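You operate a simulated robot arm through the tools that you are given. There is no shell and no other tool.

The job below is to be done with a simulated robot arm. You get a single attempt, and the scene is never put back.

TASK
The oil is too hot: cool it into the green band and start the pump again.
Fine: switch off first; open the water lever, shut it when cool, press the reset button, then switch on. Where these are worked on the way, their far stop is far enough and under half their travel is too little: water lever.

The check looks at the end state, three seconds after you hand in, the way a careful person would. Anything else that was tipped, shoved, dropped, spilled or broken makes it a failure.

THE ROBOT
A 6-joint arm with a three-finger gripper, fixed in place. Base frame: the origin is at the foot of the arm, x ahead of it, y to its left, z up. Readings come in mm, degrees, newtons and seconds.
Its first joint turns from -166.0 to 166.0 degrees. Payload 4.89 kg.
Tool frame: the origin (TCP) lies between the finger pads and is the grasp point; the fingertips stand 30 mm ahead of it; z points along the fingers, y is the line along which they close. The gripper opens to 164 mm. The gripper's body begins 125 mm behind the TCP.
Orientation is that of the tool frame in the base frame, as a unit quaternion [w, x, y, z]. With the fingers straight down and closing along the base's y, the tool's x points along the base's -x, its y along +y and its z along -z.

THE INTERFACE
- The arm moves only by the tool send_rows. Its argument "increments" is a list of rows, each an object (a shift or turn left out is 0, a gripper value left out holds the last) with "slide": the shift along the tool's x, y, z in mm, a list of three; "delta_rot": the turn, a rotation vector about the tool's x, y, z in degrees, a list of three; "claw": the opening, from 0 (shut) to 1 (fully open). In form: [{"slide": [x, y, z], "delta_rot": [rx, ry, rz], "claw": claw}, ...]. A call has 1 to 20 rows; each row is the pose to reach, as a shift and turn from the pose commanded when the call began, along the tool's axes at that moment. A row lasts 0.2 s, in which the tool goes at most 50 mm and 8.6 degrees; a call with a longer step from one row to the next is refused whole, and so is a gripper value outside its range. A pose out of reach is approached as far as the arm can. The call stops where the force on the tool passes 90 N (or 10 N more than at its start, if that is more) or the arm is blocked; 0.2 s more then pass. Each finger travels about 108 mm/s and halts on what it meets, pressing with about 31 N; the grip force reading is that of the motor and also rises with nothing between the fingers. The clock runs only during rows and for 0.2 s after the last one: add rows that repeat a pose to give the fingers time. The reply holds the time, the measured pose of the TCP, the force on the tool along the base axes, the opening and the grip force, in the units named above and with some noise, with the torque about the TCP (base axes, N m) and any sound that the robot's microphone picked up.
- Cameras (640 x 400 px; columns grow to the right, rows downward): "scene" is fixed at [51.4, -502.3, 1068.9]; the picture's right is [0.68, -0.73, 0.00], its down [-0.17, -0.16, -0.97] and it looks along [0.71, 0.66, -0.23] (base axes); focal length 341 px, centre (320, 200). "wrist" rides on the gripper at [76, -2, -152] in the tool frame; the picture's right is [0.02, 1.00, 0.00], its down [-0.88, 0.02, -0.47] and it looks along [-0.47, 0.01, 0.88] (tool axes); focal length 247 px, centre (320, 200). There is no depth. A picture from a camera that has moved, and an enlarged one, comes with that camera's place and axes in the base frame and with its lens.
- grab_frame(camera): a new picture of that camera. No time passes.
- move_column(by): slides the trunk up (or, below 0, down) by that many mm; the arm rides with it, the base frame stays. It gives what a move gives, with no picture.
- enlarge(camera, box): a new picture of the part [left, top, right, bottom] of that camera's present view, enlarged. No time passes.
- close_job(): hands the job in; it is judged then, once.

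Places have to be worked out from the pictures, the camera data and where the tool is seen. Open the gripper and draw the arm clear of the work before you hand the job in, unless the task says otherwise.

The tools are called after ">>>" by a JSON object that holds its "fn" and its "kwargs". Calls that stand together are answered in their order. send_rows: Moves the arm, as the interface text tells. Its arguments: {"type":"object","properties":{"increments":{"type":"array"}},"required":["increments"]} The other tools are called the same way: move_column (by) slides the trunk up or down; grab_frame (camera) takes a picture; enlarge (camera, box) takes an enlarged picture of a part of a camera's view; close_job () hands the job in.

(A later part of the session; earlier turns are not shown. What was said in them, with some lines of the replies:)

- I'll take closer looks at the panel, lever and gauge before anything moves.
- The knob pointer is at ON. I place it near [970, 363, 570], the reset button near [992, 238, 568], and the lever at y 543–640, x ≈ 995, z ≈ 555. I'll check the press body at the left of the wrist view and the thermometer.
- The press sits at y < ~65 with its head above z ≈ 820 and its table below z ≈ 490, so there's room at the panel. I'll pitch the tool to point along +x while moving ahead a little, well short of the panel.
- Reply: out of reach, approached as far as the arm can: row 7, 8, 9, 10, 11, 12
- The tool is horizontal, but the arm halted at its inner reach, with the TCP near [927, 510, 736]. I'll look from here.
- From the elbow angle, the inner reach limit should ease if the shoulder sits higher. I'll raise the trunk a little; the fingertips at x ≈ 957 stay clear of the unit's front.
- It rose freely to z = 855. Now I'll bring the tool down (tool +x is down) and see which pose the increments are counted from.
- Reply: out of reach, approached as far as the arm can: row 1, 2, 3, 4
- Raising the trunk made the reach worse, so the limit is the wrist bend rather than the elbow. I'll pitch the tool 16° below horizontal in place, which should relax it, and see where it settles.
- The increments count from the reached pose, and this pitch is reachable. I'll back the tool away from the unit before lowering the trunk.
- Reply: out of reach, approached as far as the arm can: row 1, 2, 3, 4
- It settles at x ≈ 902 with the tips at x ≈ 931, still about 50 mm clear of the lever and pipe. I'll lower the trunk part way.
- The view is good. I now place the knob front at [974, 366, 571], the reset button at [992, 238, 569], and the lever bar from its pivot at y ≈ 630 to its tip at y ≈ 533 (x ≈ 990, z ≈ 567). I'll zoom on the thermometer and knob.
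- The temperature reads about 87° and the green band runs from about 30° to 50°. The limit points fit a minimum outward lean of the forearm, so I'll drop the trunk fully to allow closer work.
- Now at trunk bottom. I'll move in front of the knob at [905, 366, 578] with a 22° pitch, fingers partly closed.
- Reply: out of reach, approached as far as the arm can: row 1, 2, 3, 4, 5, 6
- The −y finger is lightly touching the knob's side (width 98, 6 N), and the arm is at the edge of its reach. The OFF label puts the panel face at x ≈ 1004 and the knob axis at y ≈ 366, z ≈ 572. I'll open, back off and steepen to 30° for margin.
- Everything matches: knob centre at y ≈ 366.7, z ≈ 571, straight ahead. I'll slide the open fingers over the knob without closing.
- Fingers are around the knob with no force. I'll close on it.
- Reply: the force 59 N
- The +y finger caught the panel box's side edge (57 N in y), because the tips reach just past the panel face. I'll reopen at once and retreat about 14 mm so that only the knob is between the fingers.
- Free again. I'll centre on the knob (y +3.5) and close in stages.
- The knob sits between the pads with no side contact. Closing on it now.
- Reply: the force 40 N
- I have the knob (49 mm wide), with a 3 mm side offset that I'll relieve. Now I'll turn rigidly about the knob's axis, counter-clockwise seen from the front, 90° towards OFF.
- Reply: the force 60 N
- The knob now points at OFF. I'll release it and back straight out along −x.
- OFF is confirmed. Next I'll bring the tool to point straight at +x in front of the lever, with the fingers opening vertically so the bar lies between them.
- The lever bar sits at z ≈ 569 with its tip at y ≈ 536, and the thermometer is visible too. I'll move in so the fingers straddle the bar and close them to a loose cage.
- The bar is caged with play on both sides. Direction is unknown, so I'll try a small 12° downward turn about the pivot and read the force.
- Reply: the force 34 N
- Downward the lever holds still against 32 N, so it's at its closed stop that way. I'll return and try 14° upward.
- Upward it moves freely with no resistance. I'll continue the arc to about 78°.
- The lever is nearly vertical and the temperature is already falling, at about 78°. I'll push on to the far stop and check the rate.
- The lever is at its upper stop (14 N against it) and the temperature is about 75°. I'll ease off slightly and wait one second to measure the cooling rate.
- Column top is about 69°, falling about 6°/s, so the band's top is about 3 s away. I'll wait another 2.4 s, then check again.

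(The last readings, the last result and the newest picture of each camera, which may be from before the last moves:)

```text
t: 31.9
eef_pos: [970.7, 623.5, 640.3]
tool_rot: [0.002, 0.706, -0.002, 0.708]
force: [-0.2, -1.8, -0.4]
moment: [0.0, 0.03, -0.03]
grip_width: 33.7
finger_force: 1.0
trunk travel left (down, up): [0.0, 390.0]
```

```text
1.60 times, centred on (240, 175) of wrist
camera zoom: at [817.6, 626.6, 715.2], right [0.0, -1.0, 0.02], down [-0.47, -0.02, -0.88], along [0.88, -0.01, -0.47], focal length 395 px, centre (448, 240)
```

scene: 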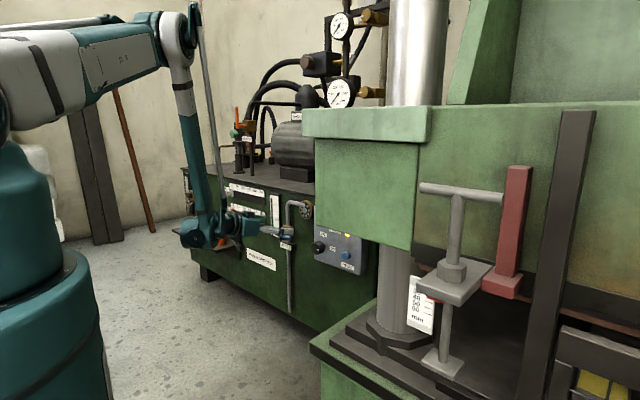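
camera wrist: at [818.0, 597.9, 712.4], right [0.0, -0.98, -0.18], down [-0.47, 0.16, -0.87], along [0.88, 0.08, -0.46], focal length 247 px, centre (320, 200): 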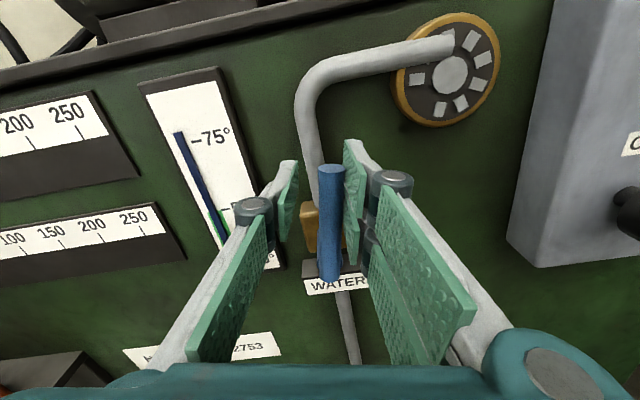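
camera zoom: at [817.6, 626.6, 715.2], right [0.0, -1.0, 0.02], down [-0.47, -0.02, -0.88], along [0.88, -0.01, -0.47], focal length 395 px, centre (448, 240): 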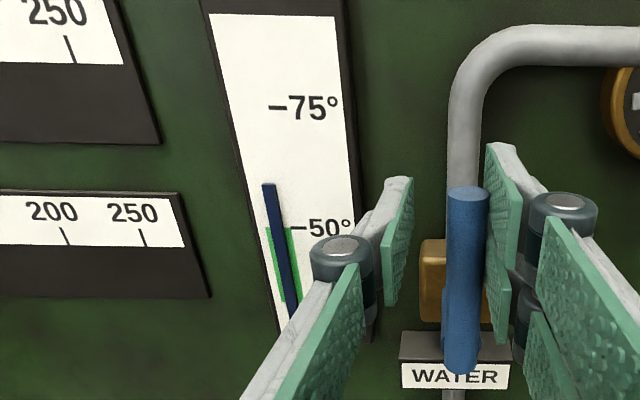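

About 59° now, and the cooling is slowing as it approaches water temperature. I'll wait 3.6 s more, which should give roughly 47°.

>>> {"fn": "send_rows", "kwargs": {"increments": [{"slide": [0, 0, 0]}, {"slide": [0, 0, 0]}, {"slide": [0, 0, 0]}, {"slide": [0, 0, 0]}, {"slide": [0, 0, 0]}, {"slide": [0, 0, 0]}, {"slide": [0, 0, 0]}, {"slide": [0, 0, 0]}, {"slide": [0, 0, 0]}, {"slide": [0, 0, 0]}, {"slide": [0, 0, 0]}, {"slide": [0, 0, 0]}, {"slide": [0, 0, 0]}, {"slide": [0, 0, 0]}, {"slide": [0, 0, 0]}, {"slide": [0, 0, 0]}, {"slide": [0, 0, 0]}]}}

>>> {"fn": "enlarge", "kwargs": {"camera": "wrist", "box": [120, 50, 360, 300]}}

```text
t: 35.5
eef_pos: [971.6, 623.6, 639.2]
tool_rot: [0.002, 0.706, -0.002, 0.708]
force: [1.4, -2.2, 1.2]
moment: [-0.04, -0.03, -0.03]
grip_width: 33.7
finger_force: 1.2
trunk travel left (down, up): [0.0, 390.0]
```

```text
1.60 times, centred on (240, 175) of wrist
camera zoom: at [817.6, 626.6, 715.2], right [0.0, -1.0, 0.02], down [-0.47, -0.02, -0.88], along [0.88, -0.01, -0.47], focal length 395 px, centre (448, 240)
```

zoom: 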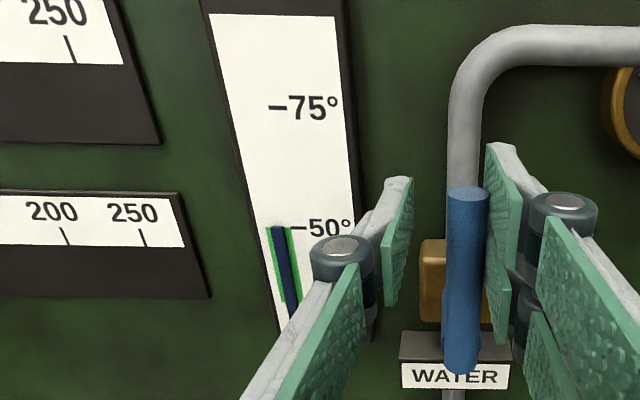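

Now about 50°, at the top edge of the band, falling under 2.5°/s. I'll wait 3 s more to get well inside.

>>> {"fn": "send_rows", "kwargs": {"increments": [{"slide": [0, 0, 0]}, {"slide": [0, 0, 0]}, {"slide": [0, 0, 0]}, {"slide": [0, 0, 0]}, {"slide": [0, 0, 0]}, {"slide": [0, 0, 0]}, {"slide": [0, 0, 0]}, {"slide": [0, 0, 0]}, {"slide": [0, 0, 0]}, {"slide": [0, 0, 0]}, {"slide": [0, 0, 0]}, {"slide": [0, 0, 0]}, {"slide": [0, 0, 0]}, {"slide": [0, 0, 0]}]}}

>>> {"fn": "enlarge", "kwargs": {"camera": "wrist", "box": [120, 50, 360, 300]}}

```text
t: 38.5
eef_pos: [970.8, 623.4, 640.6]
tool_rot: [0.001, 0.706, -0.001, 0.708]
force: [-0.3, -1.4, 0.2]
moment: [-0.01, -0.02, -0.02]
grip_width: 33.4
finger_force: 1.0
trunk travel left (down, up): [0.0, 390.0]
```

```text
1.60 times, centred on (240, 175) of wrist
camera zoom: at [817.6, 626.5, 715.2], right [0.0, -1.0, 0.02], down [-0.47, -0.02, -0.88], along [0.88, -0.01, -0.47], focal length 395 px, centre (448, 240)
```

zoom: 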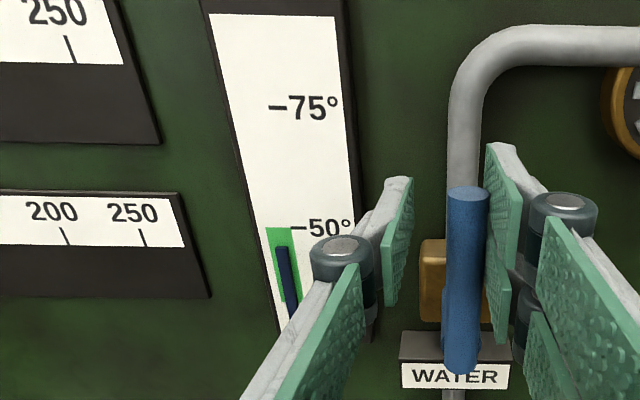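

Around 46° now, falling about 1.3°/s. I'll wait 2.6 s more for margin and then close.

>>> {"fn": "send_rows", "kwargs": {"increments": [{"slide": [0, 0, 0]}, {"slide": [0, 0, 0]}, {"slide": [0, 0, 0]}, {"slide": [0, 0, 0]}, {"slide": [0, 0, 0]}, {"slide": [0, 0, 0]}, {"slide": [0, 0, 0]}, {"slide": [0, 0, 0]}, {"slide": [0, 0, 0]}, {"slide": [0, 0, 0]}, {"slide": [0, 0, 0]}, {"slide": [0, 0, 0]}]}}

>>> {"fn": "enlarge", "kwargs": {"camera": "wrist", "box": [120, 50, 360, 300]}}

```text
t: 41.1
eef_pos: [971.3, 623.5, 640.5]
tool_rot: [0.001, 0.706, -0.001, 0.709]
force: [-0.3, -1.4, 0.3]
moment: [0.01, -0.01, -0.03]
grip_width: 33.6
finger_force: 1.0
trunk travel left (down, up): [0.0, 390.0]
```

```text
1.60 times, centred on (240, 175) of wrist
camera zoom: at [817.6, 626.6, 715.2], right [0.0, -1.0, 0.02], down [-0.47, -0.02, -0.88], along [0.88, -0.01, -0.47], focal length 395 px, centre (448, 240)
```

zoom: 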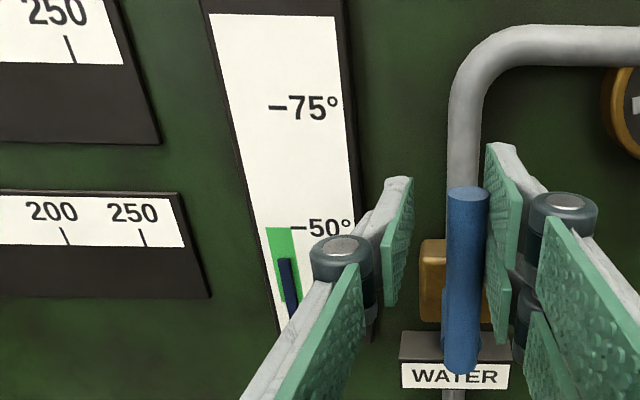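

About 43°, well inside the band. I'll swing the lever back down to its closed stop now.

>>> {"fn": "send_rows", "kwargs": {"increments": [{"slide": [-0.7, 9.7, 0], "delta_rot": [0, 0, 8]}, {"slide": [-2.7, 19.3, 0], "delta_rot": [0, 0, 16]}, {"slide": [-6.05, 28.5, 0], "delta_rot": [0, 0, 24]}, {"slide": [-10.6, 37.1, 0], "delta_rot": [0, 0, 32]}, {"slide": [-16.4, 45, 0], "delta_rot": [0, 0, 40]}, {"slide": [-23.2, 52, 0], "delta_rot": [0, 0, 48]}, {"slide": [-30.9, 58, 0], "delta_rot": [0, 0, 56]}, {"slide": [-39.3, 62.9, 0], "delta_rot": [0, 0, 64]}, {"slide": [-48.4, 66.6, 0], "delta_rot": [0, 0, 72]}, {"slide": [-57.8, 68.9, 0], "delta_rot": [0, 0, 80]}, {"slide": [-67.6, 70, 0], "delta_rot": [0, 0, 88]}, {"slide": [-77.3, 69.6, 0], "delta_rot": [0, 0, 96]}, {"slide": [-78.5, 69.5, 0], "delta_rot": [0, 0, 97]}]}}

>>> {"fn": "grab_frame", "kwargs": {"camera": "wrist"}}

>>> {"fn": "enlarge", "kwargs": {"camera": "scene", "box": [220, 180, 340, 280]}}

```text
t: 43.9
eef_pos: [970.4, 552.6, 562.8]
tool_rot: [0.531, -0.467, 0.53, -0.469]
force: [2.1, 3.7, 8.7]
moment: [-0.21, 0.02, 0.08]
grip_width: 36.1
finger_force: 4.2
trunk travel left (down, up): [0.0, 390.0]
```

```text
taken
camera wrist: at [817.4, 478.9, 552.5], right [0.0, 0.1, -0.99], down [-0.47, 0.88, 0.09], along [0.88, 0.47, 0.05], focal length 247 px, centre (320, 200)
```

wrist: 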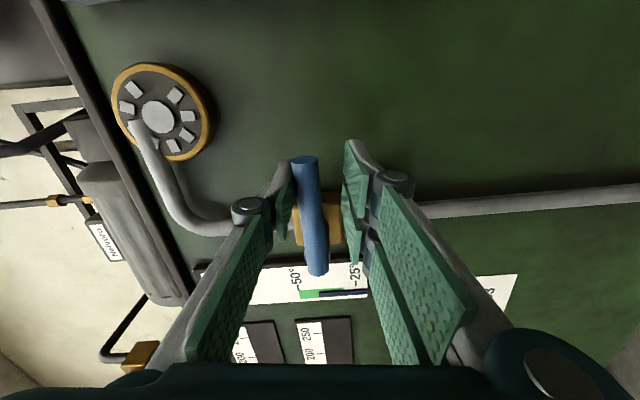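

```text
4.00 times, centred on (280, 230) of scene
camera zoom: at [51.4, -502.3, 1068.9], right [0.68, -0.73, 0.0], down [-0.17, -0.16, -0.97], along [0.71, 0.66, -0.23], focal length 1366 px, centre (480, 80)
```

zoom: 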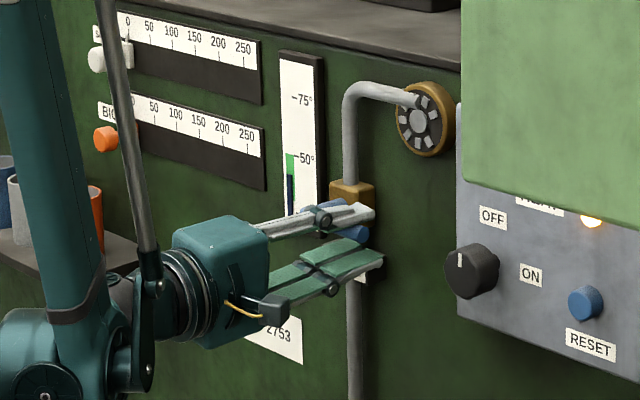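

The lever is back at its stop (about 9 N against it) and the column shows about 42° in green. I'll open, back out along −x, and verify.

>>> {"fn": "send_rows", "kwargs": {"increments": [{"claw": 0.5}, {"claw": 0.5}, {"slide": [0, 0, -18]}, {"slide": [0, 0, -36]}, {"slide": [0, 0, -36]}]}}

>>> {"fn": "grab_frame", "kwargs": {"camera": "wrist"}}

>>> {"fn": "enlarge", "kwargs": {"camera": "scene", "box": [220, 180, 340, 280]}}

```text
t: 45.1
eef_pos: [934.8, 553.1, 560.8]
tool_rot: [0.53, -0.467, 0.53, -0.469]
force: [-0.5, -0.6, 0.1]
moment: [0.03, 0.03, -0.03]
grip_width: 82.1
finger_force: 0.1
trunk travel left (down, up): [0.0, 390.0]
```

```text
taken
camera wrist: at [781.7, 478.9, 552.8], right [0.0, 0.1, -0.99], down [-0.47, 0.88, 0.09], along [0.88, 0.47, 0.05], focal length 247 px, centre (320, 200)
```

wrist: 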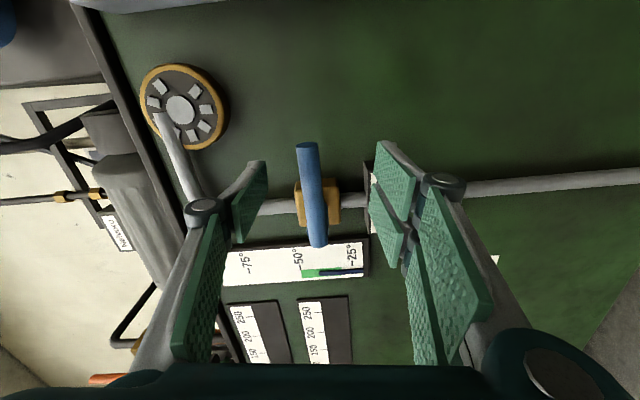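

```text
4.00 times, centred on (280, 230) of scene
camera zoom: at [51.4, -502.3, 1068.9], right [0.68, -0.73, 0.0], down [-0.17, -0.16, -0.97], along [0.71, 0.66, -0.23], focal length 1366 px, centre (480, 80)
```

zoom: 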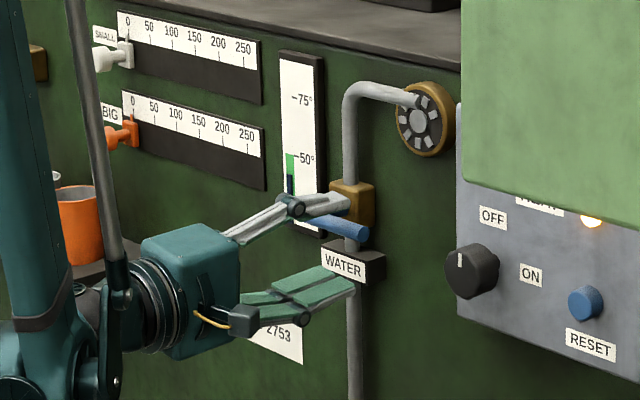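

The lever looks horizontal again. I'll zoom on the thermometer to check the reading.

>>> {"fn": "enlarge", "kwargs": {"camera": "wrist", "box": [220, 130, 400, 290]}}

```text
2.50 times, centred on (310, 210) of wrist
camera zoom: at [781.7, 478.9, 552.8], right [0.0, 0.1, -0.99], down [-0.47, 0.88, 0.09], along [0.88, 0.47, 0.05], focal length 617 px, centre (345, 175)
```

zoom: 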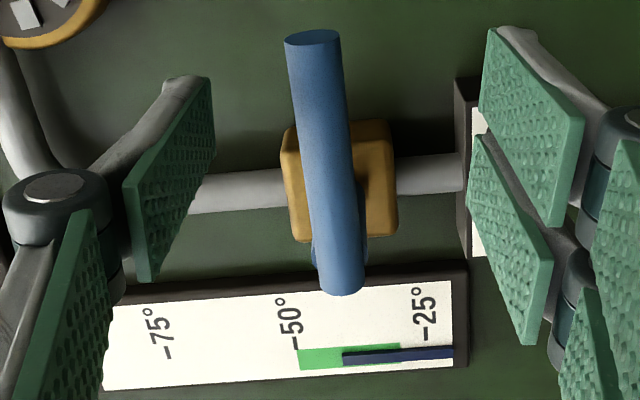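

About 41° with the green running from 30° to 50°, lever shut. Now I'll shut the fingers and roll back to closing horizontally, before going to the reset button.

>>> {"fn": "send_rows", "kwargs": {"increments": [{"slide": [0, 0, 0], "delta_rot": [0, 0, 8.3], "claw": 0}, {"slide": [0, 0, 0], "delta_rot": [0, 0, 16.6]}, {"slide": [0, 0, 0], "delta_rot": [0, 0, 24.9]}, {"slide": [0, 0, 0], "delta_rot": [0, 0, 33.2]}, {"slide": [0, 0, 0], "delta_rot": [0, 0, 41.5]}, {"slide": [0, 0, 0], "delta_rot": [0, 0, 49.8]}, {"slide": [0, 0, 0], "delta_rot": [0, 0, 58.1]}, {"slide": [0, 0, 0], "delta_rot": [0, 0, 66.4]}, {"slide": [0, 0, 0], "delta_rot": [0, 0, 74.7]}, {"slide": [0, 0, 0], "delta_rot": [0, 0, 83]}, {"slide": [0, 0, 0], "delta_rot": [0, 0, 83]}]}}

```text
t: 47.5
eef_pos: [934.1, 553.3, 561.2]
tool_rot: [0.708, 0.002, 0.706, -0.001]
force: [0.2, 0.7, 0.7]
moment: [-0.03, 0.01, -0.04]
grip_width: 0.1
finger_force: 31.0
trunk travel left (down, up): [0.0, 390.0]
```

Rolled, fingers shut. Now I'll pitch to 45° while moving across in front of the panel.

>>> {"fn": "send_rows", "kwargs": {"increments": [{"slide": [-4, -25, -8], "delta_rot": [0, 7.5, 0]}, {"slide": [-12, -51, -9], "delta_rot": [0, 15, 0]}, {"slide": [-22, -77, -9], "delta_rot": [0, 22.5, 0]}, {"slide": [-31, -103, -9], "delta_rot": [0, 30, 0]}, {"slide": [-40, -128, -9], "delta_rot": [0, 37.5, 0]}, {"slide": [-49, -153, -9], "delta_rot": [0, 45, 0]}, {"slide": [-49, -153, -9], "delta_rot": [0, 45, 0]}]}}

>>> {"fn": "grab_frame", "kwargs": {"camera": "scene"}}

>>> {"fn": "grab_frame", "kwargs": {"camera": "wrist"}}

```text
t: 49.1
eef_pos: [925.0, 399.9, 609.3]
tool_rot: [0.384, 0.001, 0.923, 0.0]
force: [0.2, 0.4, -0.2]
moment: [-0.05, -0.01, -0.1]
grip_width: 0.1
finger_force: 31.1
trunk travel left (down, up): [0.0, 390.0]
```

```text
taken
```

scene: 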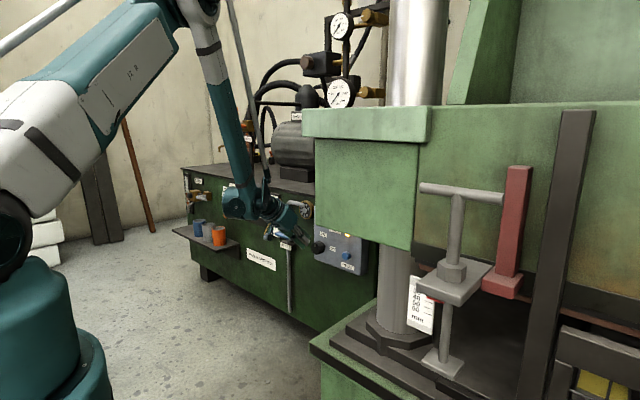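

```text
taken
camera wrist: at [763.2, 400.8, 662.9], right [-0.01, 1.0, -0.02], down [0.29, 0.02, 0.96], along [0.96, 0.01, -0.29], focal length 247 px, centre (320, 200)
```

wrist: 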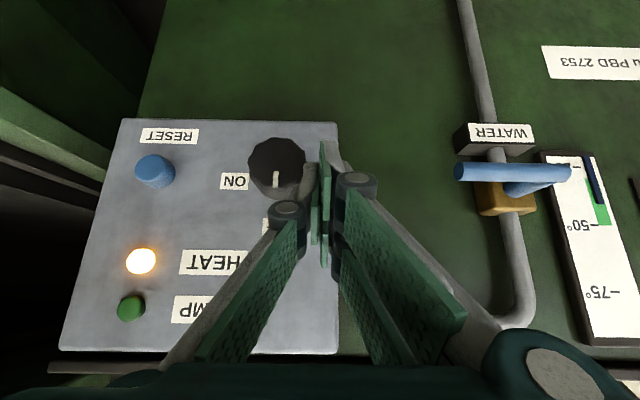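

Now I'll move sideways past the knob (staying back from it) to the front of the reset button.

>>> {"fn": "send_rows", "kwargs": {"increments": [{"slide": [5.6, -33, -5.6]}, {"slide": [5.6, -66, -5.6]}, {"slide": [5.6, -99, -5.6]}, {"slide": [5.6, -130, -5.6]}, {"slide": [11, -160.5, 5]}, {"slide": [17, -160.5, 24]}, {"slide": [17, -160.5, 24]}]}}

>>> {"fn": "grab_frame", "kwargs": {"camera": "scene"}}

>>> {"fn": "grab_frame", "kwargs": {"camera": "wrist"}}

```text
t: 50.7
eef_pos: [929.9, 238.9, 583.1]
tool_rot: [0.385, 0.001, 0.923, 0.0]
force: [0.3, -0.5, 0.1]
moment: [0.03, 0.01, 0.02]
grip_width: 0.0
finger_force: 31.2
trunk travel left (down, up): [0.0, 390.0]
```

```text
taken
```

scene: 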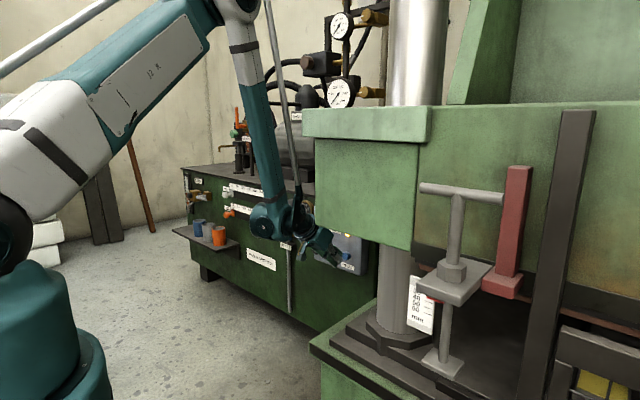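

```text
taken
camera wrist: at [767.3, 238.8, 635.0], right [-0.01, 1.0, -0.02], down [0.28, 0.02, 0.96], along [0.96, 0.01, -0.28], focal length 247 px, centre (320, 200)
```

wrist: 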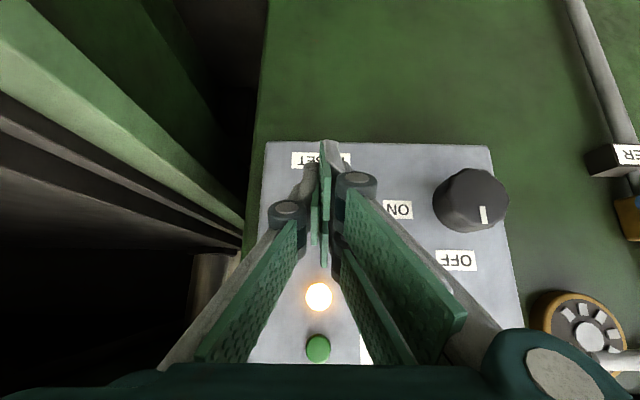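

I'll check the fingertip against the button in the scene view before pressing.

>>> {"fn": "enlarge", "kwargs": {"camera": "scene", "box": [290, 210, 380, 285]}}

>>> {"fn": "enlarge", "kwargs": {"camera": "wrist", "box": [250, 120, 400, 370]}}

```text
5.33 times, centred on (335, 248) of scene
camera zoom: at [51.4, -502.3, 1068.9], right [0.68, -0.73, 0.0], down [-0.17, -0.16, -0.97], along [0.71, 0.66, -0.23], focal length 1821 px, centre (240, -53)
```

zoom: 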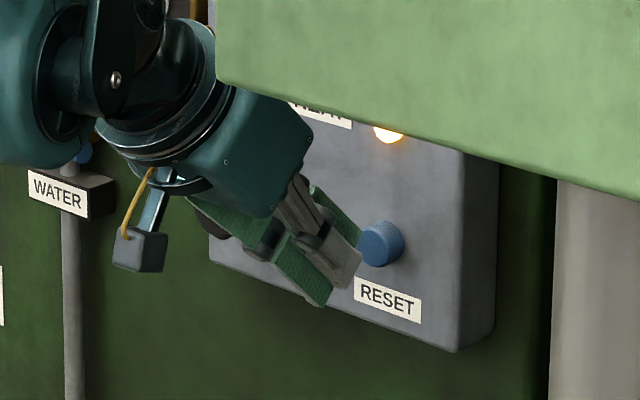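

```text
1.60 times, centred on (325, 245) of wrist
camera zoom: at [767.3, 238.8, 635.0], right [-0.01, 1.0, -0.02], down [0.28, 0.02, 0.96], along [0.96, 0.01, -0.28], focal length 395 px, centre (312, 128)
```

zoom: 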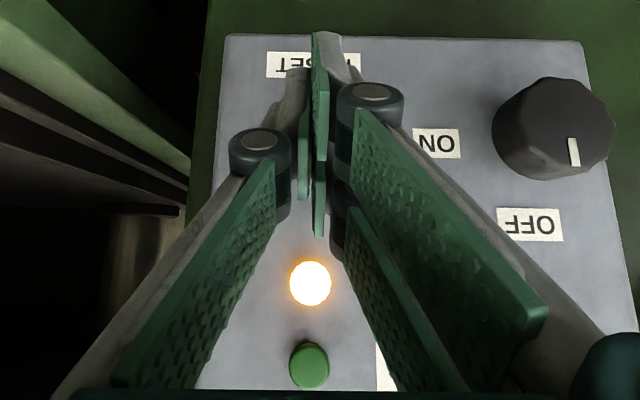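

Alignment matches: the leading edge is at about [960, 239, 571] and the button face at x ≈ 992. I'll push straight in along +x in small steps.

>>> {"fn": "send_rows", "kwargs": {"increments": [{"slide": [-8.5, 0, 12.7]}, {"slide": [-17.7, 0, 21.9]}, {"slide": [-20.5, 0, 24.7]}, {"slide": [-23.3, 0, 27.6]}, {"slide": [-26.2, 0, 30.4]}]}}

>>> {"fn": "enlarge", "kwargs": {"camera": "wrist", "box": [250, 120, 400, 370]}}

>>> {"fn": "enlarge", "kwargs": {"camera": "scene", "box": [290, 210, 380, 285]}}

```text
t: 51.4
eef_pos: [948.4, 241.5, 581.3]
tool_rot: [0.381, 0.001, 0.925, -0.001]
force: [-48.2, -1.5, -10.9]
moment: [-0.17, -3.34, -0.22]
grip_width: 0.1
finger_force: 31.2
trunk travel left (down, up): [0.0, 390.0]
heard: click
stopped in row 3: the force on the tool passed its limit at 99 N (the readings are from after the stop); the commanded pose is now the measured one
```

```text
1.60 times, centred on (325, 245) of wrist
camera zoom: at [785.2, 240.2, 635.0], right [-0.01, 1.0, -0.02], down [0.29, 0.02, 0.96], along [0.96, 0.01, -0.29], focal length 395 px, centre (312, 128)
```

zoom: 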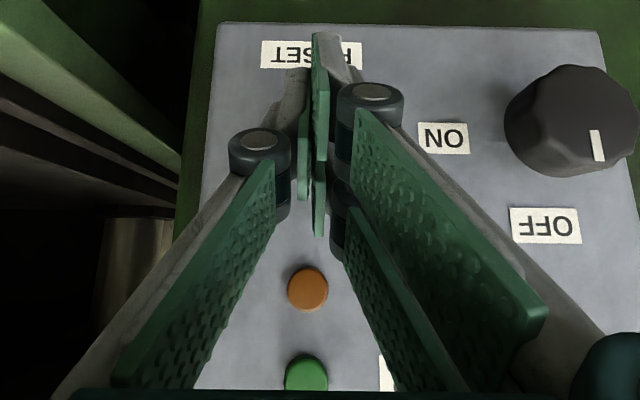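

```text
5.33 times, centred on (335, 248) of scene
camera zoom: at [51.4, -502.3, 1068.9], right [0.68, -0.73, 0.0], down [-0.17, -0.16, -0.97], along [0.71, 0.66, -0.23], focal length 1821 px, centre (240, -53)
```

zoom: 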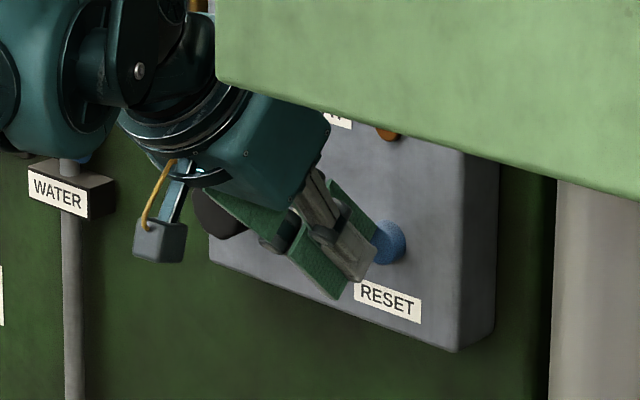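

A click was heard and the HEAT lamp went out. I'll back off the button and move over in front of the knob, returning to a 30° pitch.

>>> {"fn": "send_rows", "kwargs": {"increments": [{"slide": [9, 0, -9]}, {"slide": [17.7, 0, -17.7]}, {"slide": [15, 30, -21]}, {"slide": [12, 60, -25]}, {"slide": [9, 92, -28], "delta_rot": [0, -7.5, 0]}, {"slide": [6.4, 125, -31.8], "delta_rot": [0, -15, 0]}, {"slide": [6.4, 125, -31.8], "delta_rot": [0, -15, 0]}]}}

>>> {"fn": "grab_frame", "kwargs": {"camera": "wrist"}}

>>> {"fn": "enlarge", "kwargs": {"camera": "scene", "box": [220, 180, 380, 290]}}

```text
t: 52.8
eef_pos: [925.8, 334.9, 594.0]
tool_rot: [0.467, 0.008, 0.884, -0.01]
force: [-11.7, -32.1, 6.3]
moment: [-0.18, -0.09, -0.8]
grip_width: 0.1
finger_force: 31.7
trunk travel left (down, up): [0.0, 390.0]
stopped in row 6: the force on the tool passed its limit at 123 N (the readings are from after the stop); the commanded pose is now the measured one
```

```text
taken
camera wrist: at [756.2, 338.5, 615.9], right [0.01, 1.0, -0.03], down [0.11, 0.03, 0.99], along [0.99, -0.01, -0.11], focal length 247 px, centre (320, 200)
```

wrist: 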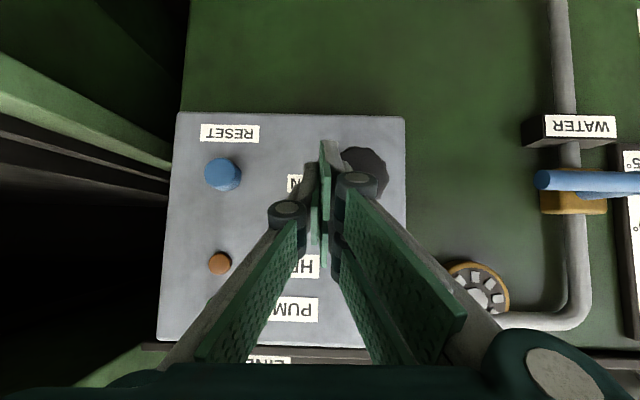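

```text
3.64 times, centred on (300, 235) of scene
camera zoom: at [51.4, -502.3, 1068.9], right [0.68, -0.73, 0.0], down [-0.17, -0.16, -0.97], along [0.71, 0.66, -0.23], focal length 1242 px, centre (393, 73)
```

zoom: 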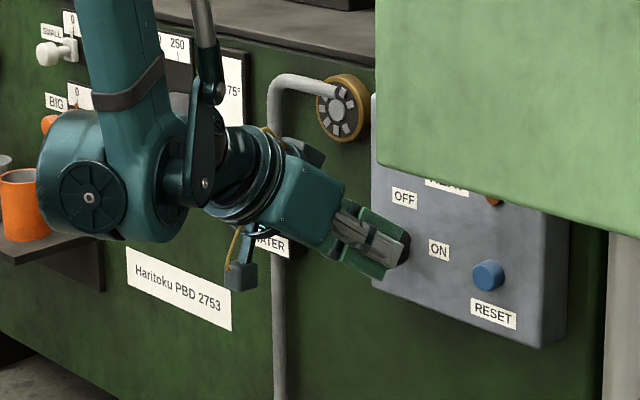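

The closed tips caught the knob's side: it reaches nearer than my estimate, with its face near x ≈ 955. I'll back off in −y, rise over the knob, and re-centre above it with the fingers opening.

>>> {"fn": "send_rows", "kwargs": {"increments": [{"slide": [0, -12, 0], "delta_rot": [-1.4, 0, -0.3]}, {"slide": [-17.9, -12, -18.2], "delta_rot": [-1.4, 0, -0.3]}, {"slide": [-42.8, -5, -43.7], "delta_rot": [-1.4, 0, -0.3]}, {"slide": [-42.7, 20, -47.3], "delta_rot": [-1.4, -2, -0.3], "claw": 0.66}, {"slide": [-42.7, 42, -47.3], "delta_rot": [-1.4, -4.3, -0.3]}, {"slide": [-42.7, 42, -47.3], "delta_rot": [-1.4, -4.3, -0.3]}]}}

>>> {"fn": "grab_frame", "kwargs": {"camera": "wrist"}}

>>> {"fn": "enlarge", "kwargs": {"camera": "scene", "box": [260, 190, 380, 290]}}

```text
t: 54.2
eef_pos: [912.5, 379.8, 654.0]
tool_rot: [0.501, -0.002, 0.866, 0.001]
force: [0.2, 0.2, -0.1]
moment: [0.02, 0.04, 0.02]
grip_width: 108.4
finger_force: 0.0
trunk travel left (down, up): [0.0, 390.0]
```

```text
taken
camera wrist: at [741.4, 379.7, 664.0], right [-0.01, 1.0, -0.02], down [0.03, 0.02, 1.0], along [1.0, 0.01, -0.03], focal length 247 px, centre (320, 200)
```

wrist: 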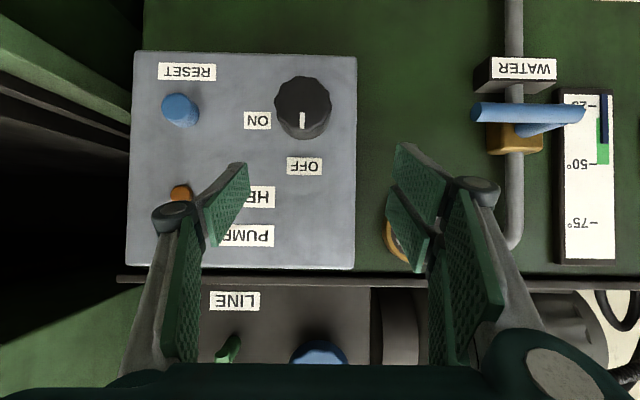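

```text
4.00 times, centred on (320, 240) of scene
camera zoom: at [51.4, -502.3, 1068.9], right [0.68, -0.73, 0.0], down [-0.17, -0.16, -0.97], along [0.71, 0.66, -0.23], focal length 1366 px, centre (320, 40)
```

zoom: 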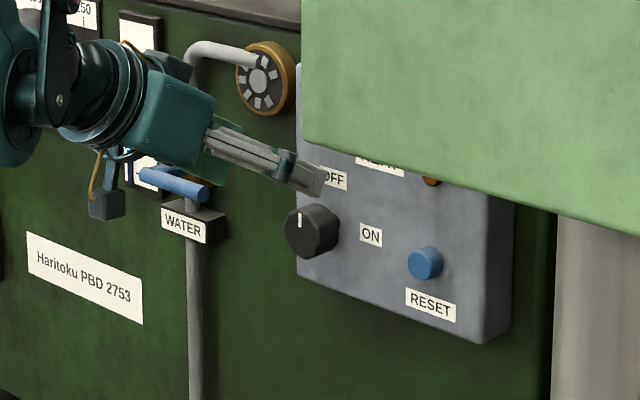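

The knob is unharmed at OFF and the reading still holds around 41°. I'll rotate to the sideways-yawed grasp pose used at the end of the last turn.

>>> {"fn": "send_rows", "kwargs": {"increments": [{"slide": [6.5, -0.3, 3], "delta_rot": [4.1, 0, -7.1]}, {"slide": [13, -0.5, 6], "delta_rot": [8.2, 0, -14.2]}, {"slide": [19.5, -0.8, 9], "delta_rot": [12.3, 0, -21.3]}, {"slide": [26, -1, 12], "delta_rot": [16.4, 0, -28.4]}, {"slide": [32.5, -1.3, 15], "delta_rot": [20.5, 0, -35.5]}, {"slide": [39, -1.5, 18], "delta_rot": [24.6, 0, -42.6]}, {"slide": [45.5, -1.8, 21], "delta_rot": [28.7, 0, -49.7]}, {"slide": [52, -2, 24], "delta_rot": [32.8, 0, -56.8]}, {"slide": [58.5, -2.3, 27], "delta_rot": [36.9, 0, -63.9]}, {"slide": [65, -2.5, 30], "delta_rot": [41, 0, -71]}, {"slide": [72.2, -2.8, 33], "delta_rot": [45, 0, -77.94]}, {"slide": [72.2, -2.8, 33], "delta_rot": [45, 0, -77.94]}]}}

>>> {"fn": "grab_frame", "kwargs": {"camera": "wrist"}}

```text
t: 56.8
eef_pos: [904.0, 376.4, 575.1]
tool_rot: [-0.355, 0.356, -0.611, 0.612]
force: [-0.9, -0.1, 0.5]
moment: [0.0, 0.0, -0.01]
grip_width: 108.2
finger_force: 0.1
trunk travel left (down, up): [0.0, 390.0]
```

```text
taken
camera wrist: at [733.5, 388.2, 576.4], right [-0.01, -0.02, -1.0], down [0.03, 1.0, -0.02], along [1.0, -0.03, -0.01], focal length 247 px, centre (320, 200)
```

wrist: 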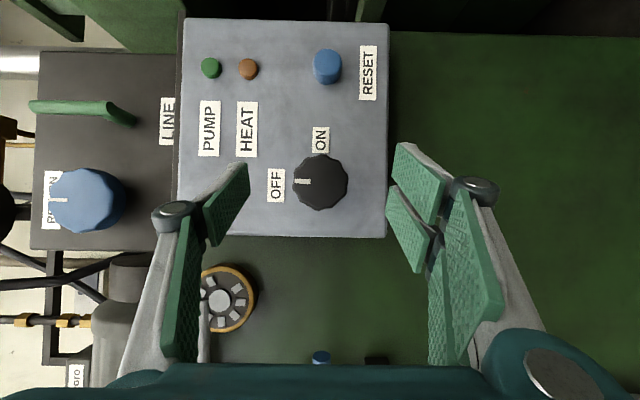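

Centred on the knob again. I'll slide in to the same depth as before (x ≈ 953) and close to 70 mm first.

>>> {"fn": "send_rows", "kwargs": {"increments": [{"slide": [-8, 0, 14]}, {"slide": [-16, 0, 28]}, {"slide": [-24.5, 0, 42.4]}, {"slide": [-24.5, 0, 42.4], "claw": 0.42}, {"slide": [-24.5, 0, 42.4], "claw": 0.42}]}}

>>> {"fn": "grab_frame", "kwargs": {"camera": "wrist"}}

```text
t: 58.0
eef_pos: [953.3, 377.5, 575.5]
tool_rot: [-0.355, 0.355, -0.611, 0.612]
force: [-0.4, 0.2, 0.2]
moment: [-0.01, 0.01, -0.03]
grip_width: 68.8
finger_force: 0.0
trunk travel left (down, up): [0.0, 390.0]
```

```text
taken
camera wrist: at [783.2, 388.3, 576.8], right [-0.01, -0.02, -1.0], down [0.03, 1.0, -0.02], along [1.0, -0.03, -0.01], focal length 247 px, centre (320, 200)
```

wrist: 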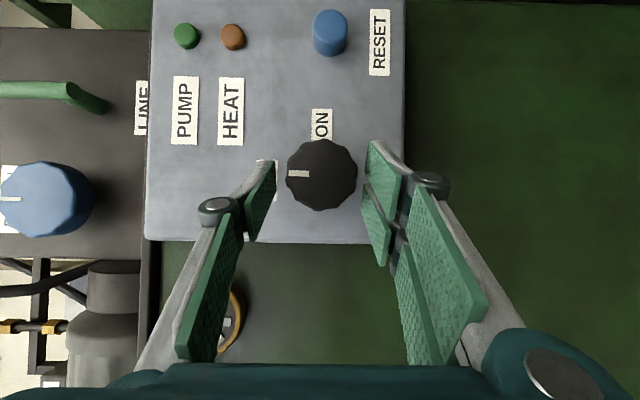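

Aligned. Closing on the knob.

>>> {"fn": "send_rows", "kwargs": {"increments": [{"claw": 0.2}, {"claw": 0.2}, {"claw": 0.2}]}}

```text
t: 58.8
eef_pos: [953.8, 377.1, 575.8]
tool_rot: [0.355, -0.354, 0.612, -0.611]
force: [-4.3, -1.6, -12.2]
moment: [0.14, 0.03, 0.03]
grip_width: 49.0
finger_force: 44.9
trunk travel left (down, up): [0.0, 390.0]
```

A firm 49 mm grip with little side load. Turning the knob clockwise 90° to ON, rigidly about its axis.

>>> {"fn": "send_rows", "kwargs": {"increments": [{"slide": [0.1, -1.74, 0.06], "delta_rot": [-4, 0, 6.93]}, {"slide": [0.42, -3.45, 0.24], "delta_rot": [-8, 0, 13.86]}, {"slide": [0.93, -5.08, 0.54], "delta_rot": [-12, 0, 20.78]}, {"slide": [1.64, -6.6, 0.95], "delta_rot": [-16, 0, 27.71]}, {"slide": [2.53, -8.0, 1.46], "delta_rot": [-20, 0, 34.64]}, {"slide": [3.57, -9.3, 2.07], "delta_rot": [-24, 0, 41.57]}, {"slide": [4.76, -10.4, 2.76], "delta_rot": [-28, 0, 48.5]}, {"slide": [6.07, -11.2, 3.51], "delta_rot": [-32, 0, 55.42]}, {"slide": [7.46, -11.9, 4.32], "delta_rot": [-36, 0, 62.35]}, {"slide": [8.92, -12.3, 5.16], "delta_rot": [-40, 0, 69.28]}, {"slide": [10.4, -12.5, 6.03], "delta_rot": [-44, 0, 76.21]}, {"slide": [10.8, -12.5, 6.25], "delta_rot": [-45.2, 0, 78.3]}, {"slide": [10.8, -12.5, 6.25], "delta_rot": [-45.2, 0, 78.3]}]}}

>>> {"fn": "grab_frame", "kwargs": {"camera": "wrist"}}

>>> {"fn": "enlarge", "kwargs": {"camera": "scene", "box": [260, 190, 380, 290]}}

```text
t: 61.6
eef_pos: [953.0, 364.6, 587.8]
tool_rot: [0.5, 0.002, 0.866, 0.003]
force: [4.1, -19.3, -1.6]
moment: [-1.15, 0.13, -0.72]
grip_width: 48.9
finger_force: 45.6
trunk travel left (down, up): [0.0, 390.0]
```

```text
taken
camera wrist: at [783.1, 363.8, 597.5], right [-0.01, 1.0, -0.01], down [0.03, 0.01, 1.0], along [1.0, 0.01, -0.03], focal length 247 px, centre (320, 200)
```

wrist: 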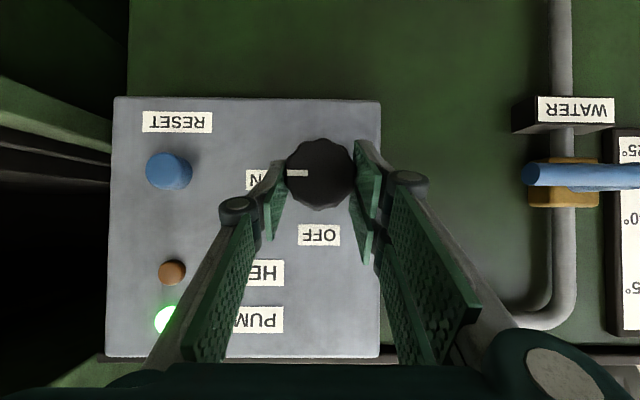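

```text
4.00 times, centred on (320, 240) of scene
camera zoom: at [51.4, -502.3, 1068.9], right [0.68, -0.73, 0.0], down [-0.17, -0.16, -0.97], along [0.71, 0.66, -0.23], focal length 1366 px, centre (320, 40)
```

zoom: 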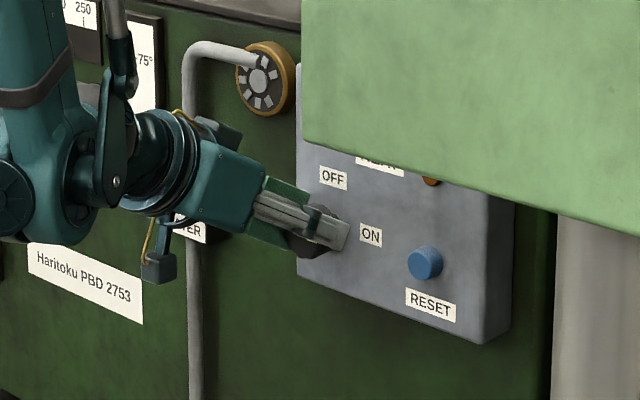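

The PUMP lamp is lit green, HEAT is off and the pointer is at ON. I'll open, back straight out, and rise clear.

>>> {"fn": "send_rows", "kwargs": {"increments": [{"claw": 0.6}, {"claw": 0.6}, {"slide": [4.3, 0, -15.4]}, {"slide": [8.6, 0, -30.8]}, {"slide": [-14, 0, -46]}, {"slide": [-37, 0, -61]}, {"slide": [-60.4, 0, -75.3]}, {"slide": [-60.4, 0, -75.3]}]}}

>>> {"fn": "grab_frame", "kwargs": {"camera": "wrist"}}

>>> {"fn": "grab_frame", "kwargs": {"camera": "scene"}}

>>> {"fn": "enlarge", "kwargs": {"camera": "wrist", "box": [440, 40, 640, 290]}}

```text
t: 63.4
eef_pos: [918.4, 363.7, 677.2]
tool_rot: [0.5, 0.0, 0.866, 0.004]
force: [0.1, -0.3, 0.1]
moment: [-0.01, -0.03, -0.03]
grip_width: 98.4
finger_force: 0.0
trunk travel left (down, up): [0.0, 390.0]
```

```text
taken
camera wrist: at [746.2, 363.7, 686.1], right [-0.01, 1.0, -0.01], down [0.03, 0.01, 1.0], along [1.0, 0.01, -0.03], focal length 247 px, centre (320, 200)
```

wrist: 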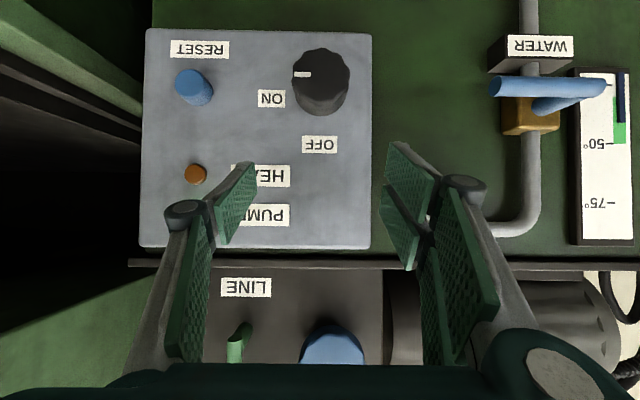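

```text
taken
```

scene: 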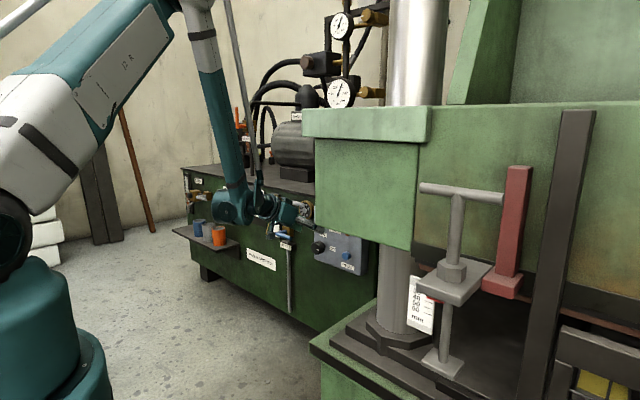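

```text
1.60 times, centred on (540, 165) of wrist
camera zoom: at [746.2, 363.7, 686.1], right [-0.01, 1.0, -0.01], down [0.03, 0.01, 1.0], along [1.0, 0.01, -0.03], focal length 395 px, centre (-32, 256)
```

zoom: 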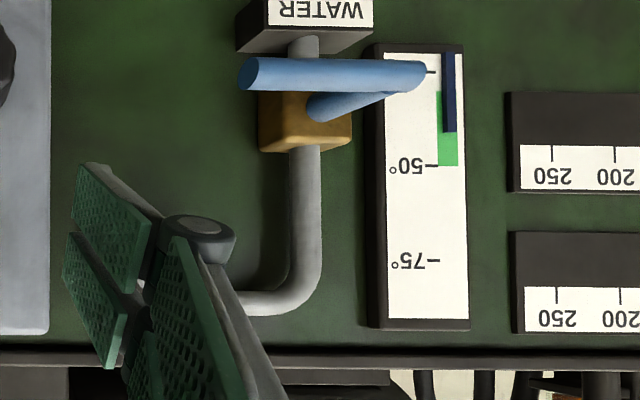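

All good so far: about 41°, lever level, pointer at ON. I'll draw the arm further back and open fully, then recheck the pump lamp and whether the temperature holds.

>>> {"fn": "send_rows", "kwargs": {"increments": [{"slide": [-19, 20, -34], "claw": 1}, {"slide": [-38, 40, -68]}, {"slide": [-56.6, 60, -102]}, {"slide": [-56.6, 60, -102]}, {"slide": [-56.6, 60, -102]}, {"slide": [-56.6, 60, -102]}, {"slide": [-56.6, 60, -102]}, {"slide": [-56.6, 60, -102]}, {"slide": [-56.6, 60, -102]}, {"slide": [-56.6, 60, -102]}, {"slide": [-56.6, 60, -102]}, {"slide": [-56.6, 60, -102]}, {"slide": [-56.6, 60, -102]}, {"slide": [-56.6, 60, -102]}, {"slide": [-56.6, 60, -102]}]}}

>>> {"fn": "grab_frame", "kwargs": {"camera": "wrist"}}

>>> {"fn": "enlarge", "kwargs": {"camera": "scene", "box": [220, 180, 380, 290]}}

```text
t: 66.6
eef_pos: [858.7, 424.7, 779.4]
tool_rot: [0.499, 0.0, 0.866, 0.004]
force: [-0.2, -0.1, -0.1]
moment: [-0.06, 0.01, 0.02]
grip_width: 164.0
finger_force: 0.1
trunk travel left (down, up): [0.0, 390.0]
```

```text
taken
camera wrist: at [686.7, 423.6, 788.0], right [-0.01, 1.0, -0.01], down [0.03, 0.01, 1.0], along [1.0, 0.01, -0.03], focal length 247 px, centre (320, 200)
```

wrist: 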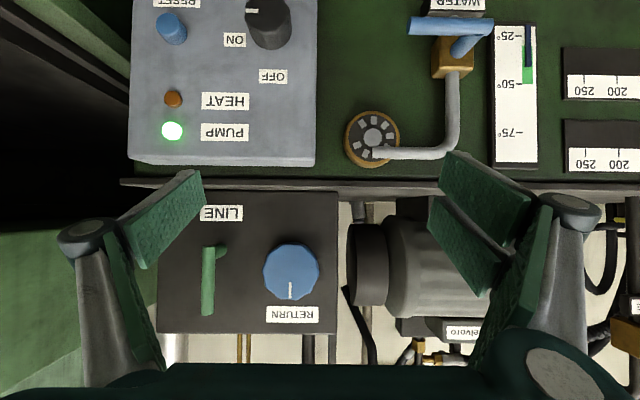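

```text
3.64 times, centred on (300, 235) of scene
camera zoom: at [51.4, -502.3, 1068.9], right [0.68, -0.73, 0.0], down [-0.17, -0.16, -0.97], along [0.71, 0.66, -0.23], focal length 1242 px, centre (393, 73)
```

zoom: 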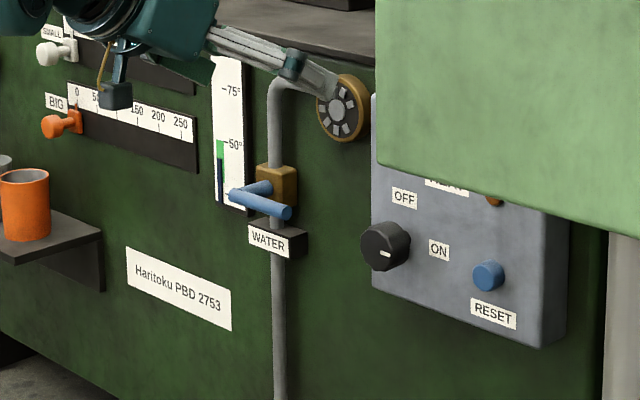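

The PUMP lamp is lit, HEAT is off and the knob is at ON. The lever is shut, the column is steady at about 41° in the green band, and the arm is clear with the gripper open. Handing in.

>>> {"fn": "close_job", "kwargs": {}}

```text
The job is handed in.
```

The oil is cooled into the green band and the pump is running again; I've handed the job in. At the last look, about 41° was showing on a band of roughly 30–50°, and it was holding steady with the pump on.

1. **Switch off:** I turned the knob from ON to OFF before touching the water.
2. **Water:** the lever opens upward. I took it to its upper stop, let the oil cool from about 87° to about 43°, then brought it back to its closed stop.
3. **Reset:** I pressed the button and heard a click, and the HEAT lamp went out.
4. **Switch on:** I turned the knob back to ON, and the PUMP lamp lit green.

There were three hard contacts on the way:
- **Panel edge:** a finger closed against the side of the panel box at about 58 N.
- **Reset button:** the press peaked at 99 N, when the arm's force stop cut in.
- **Knob:** the closed fingertips hit the side of the knob at 123 N while it was OFF.

The knob stayed at OFF and turned normally afterwards. I saw no damage in the pictures and nothing was knocked over. The arm is drawn back with the gripper open.
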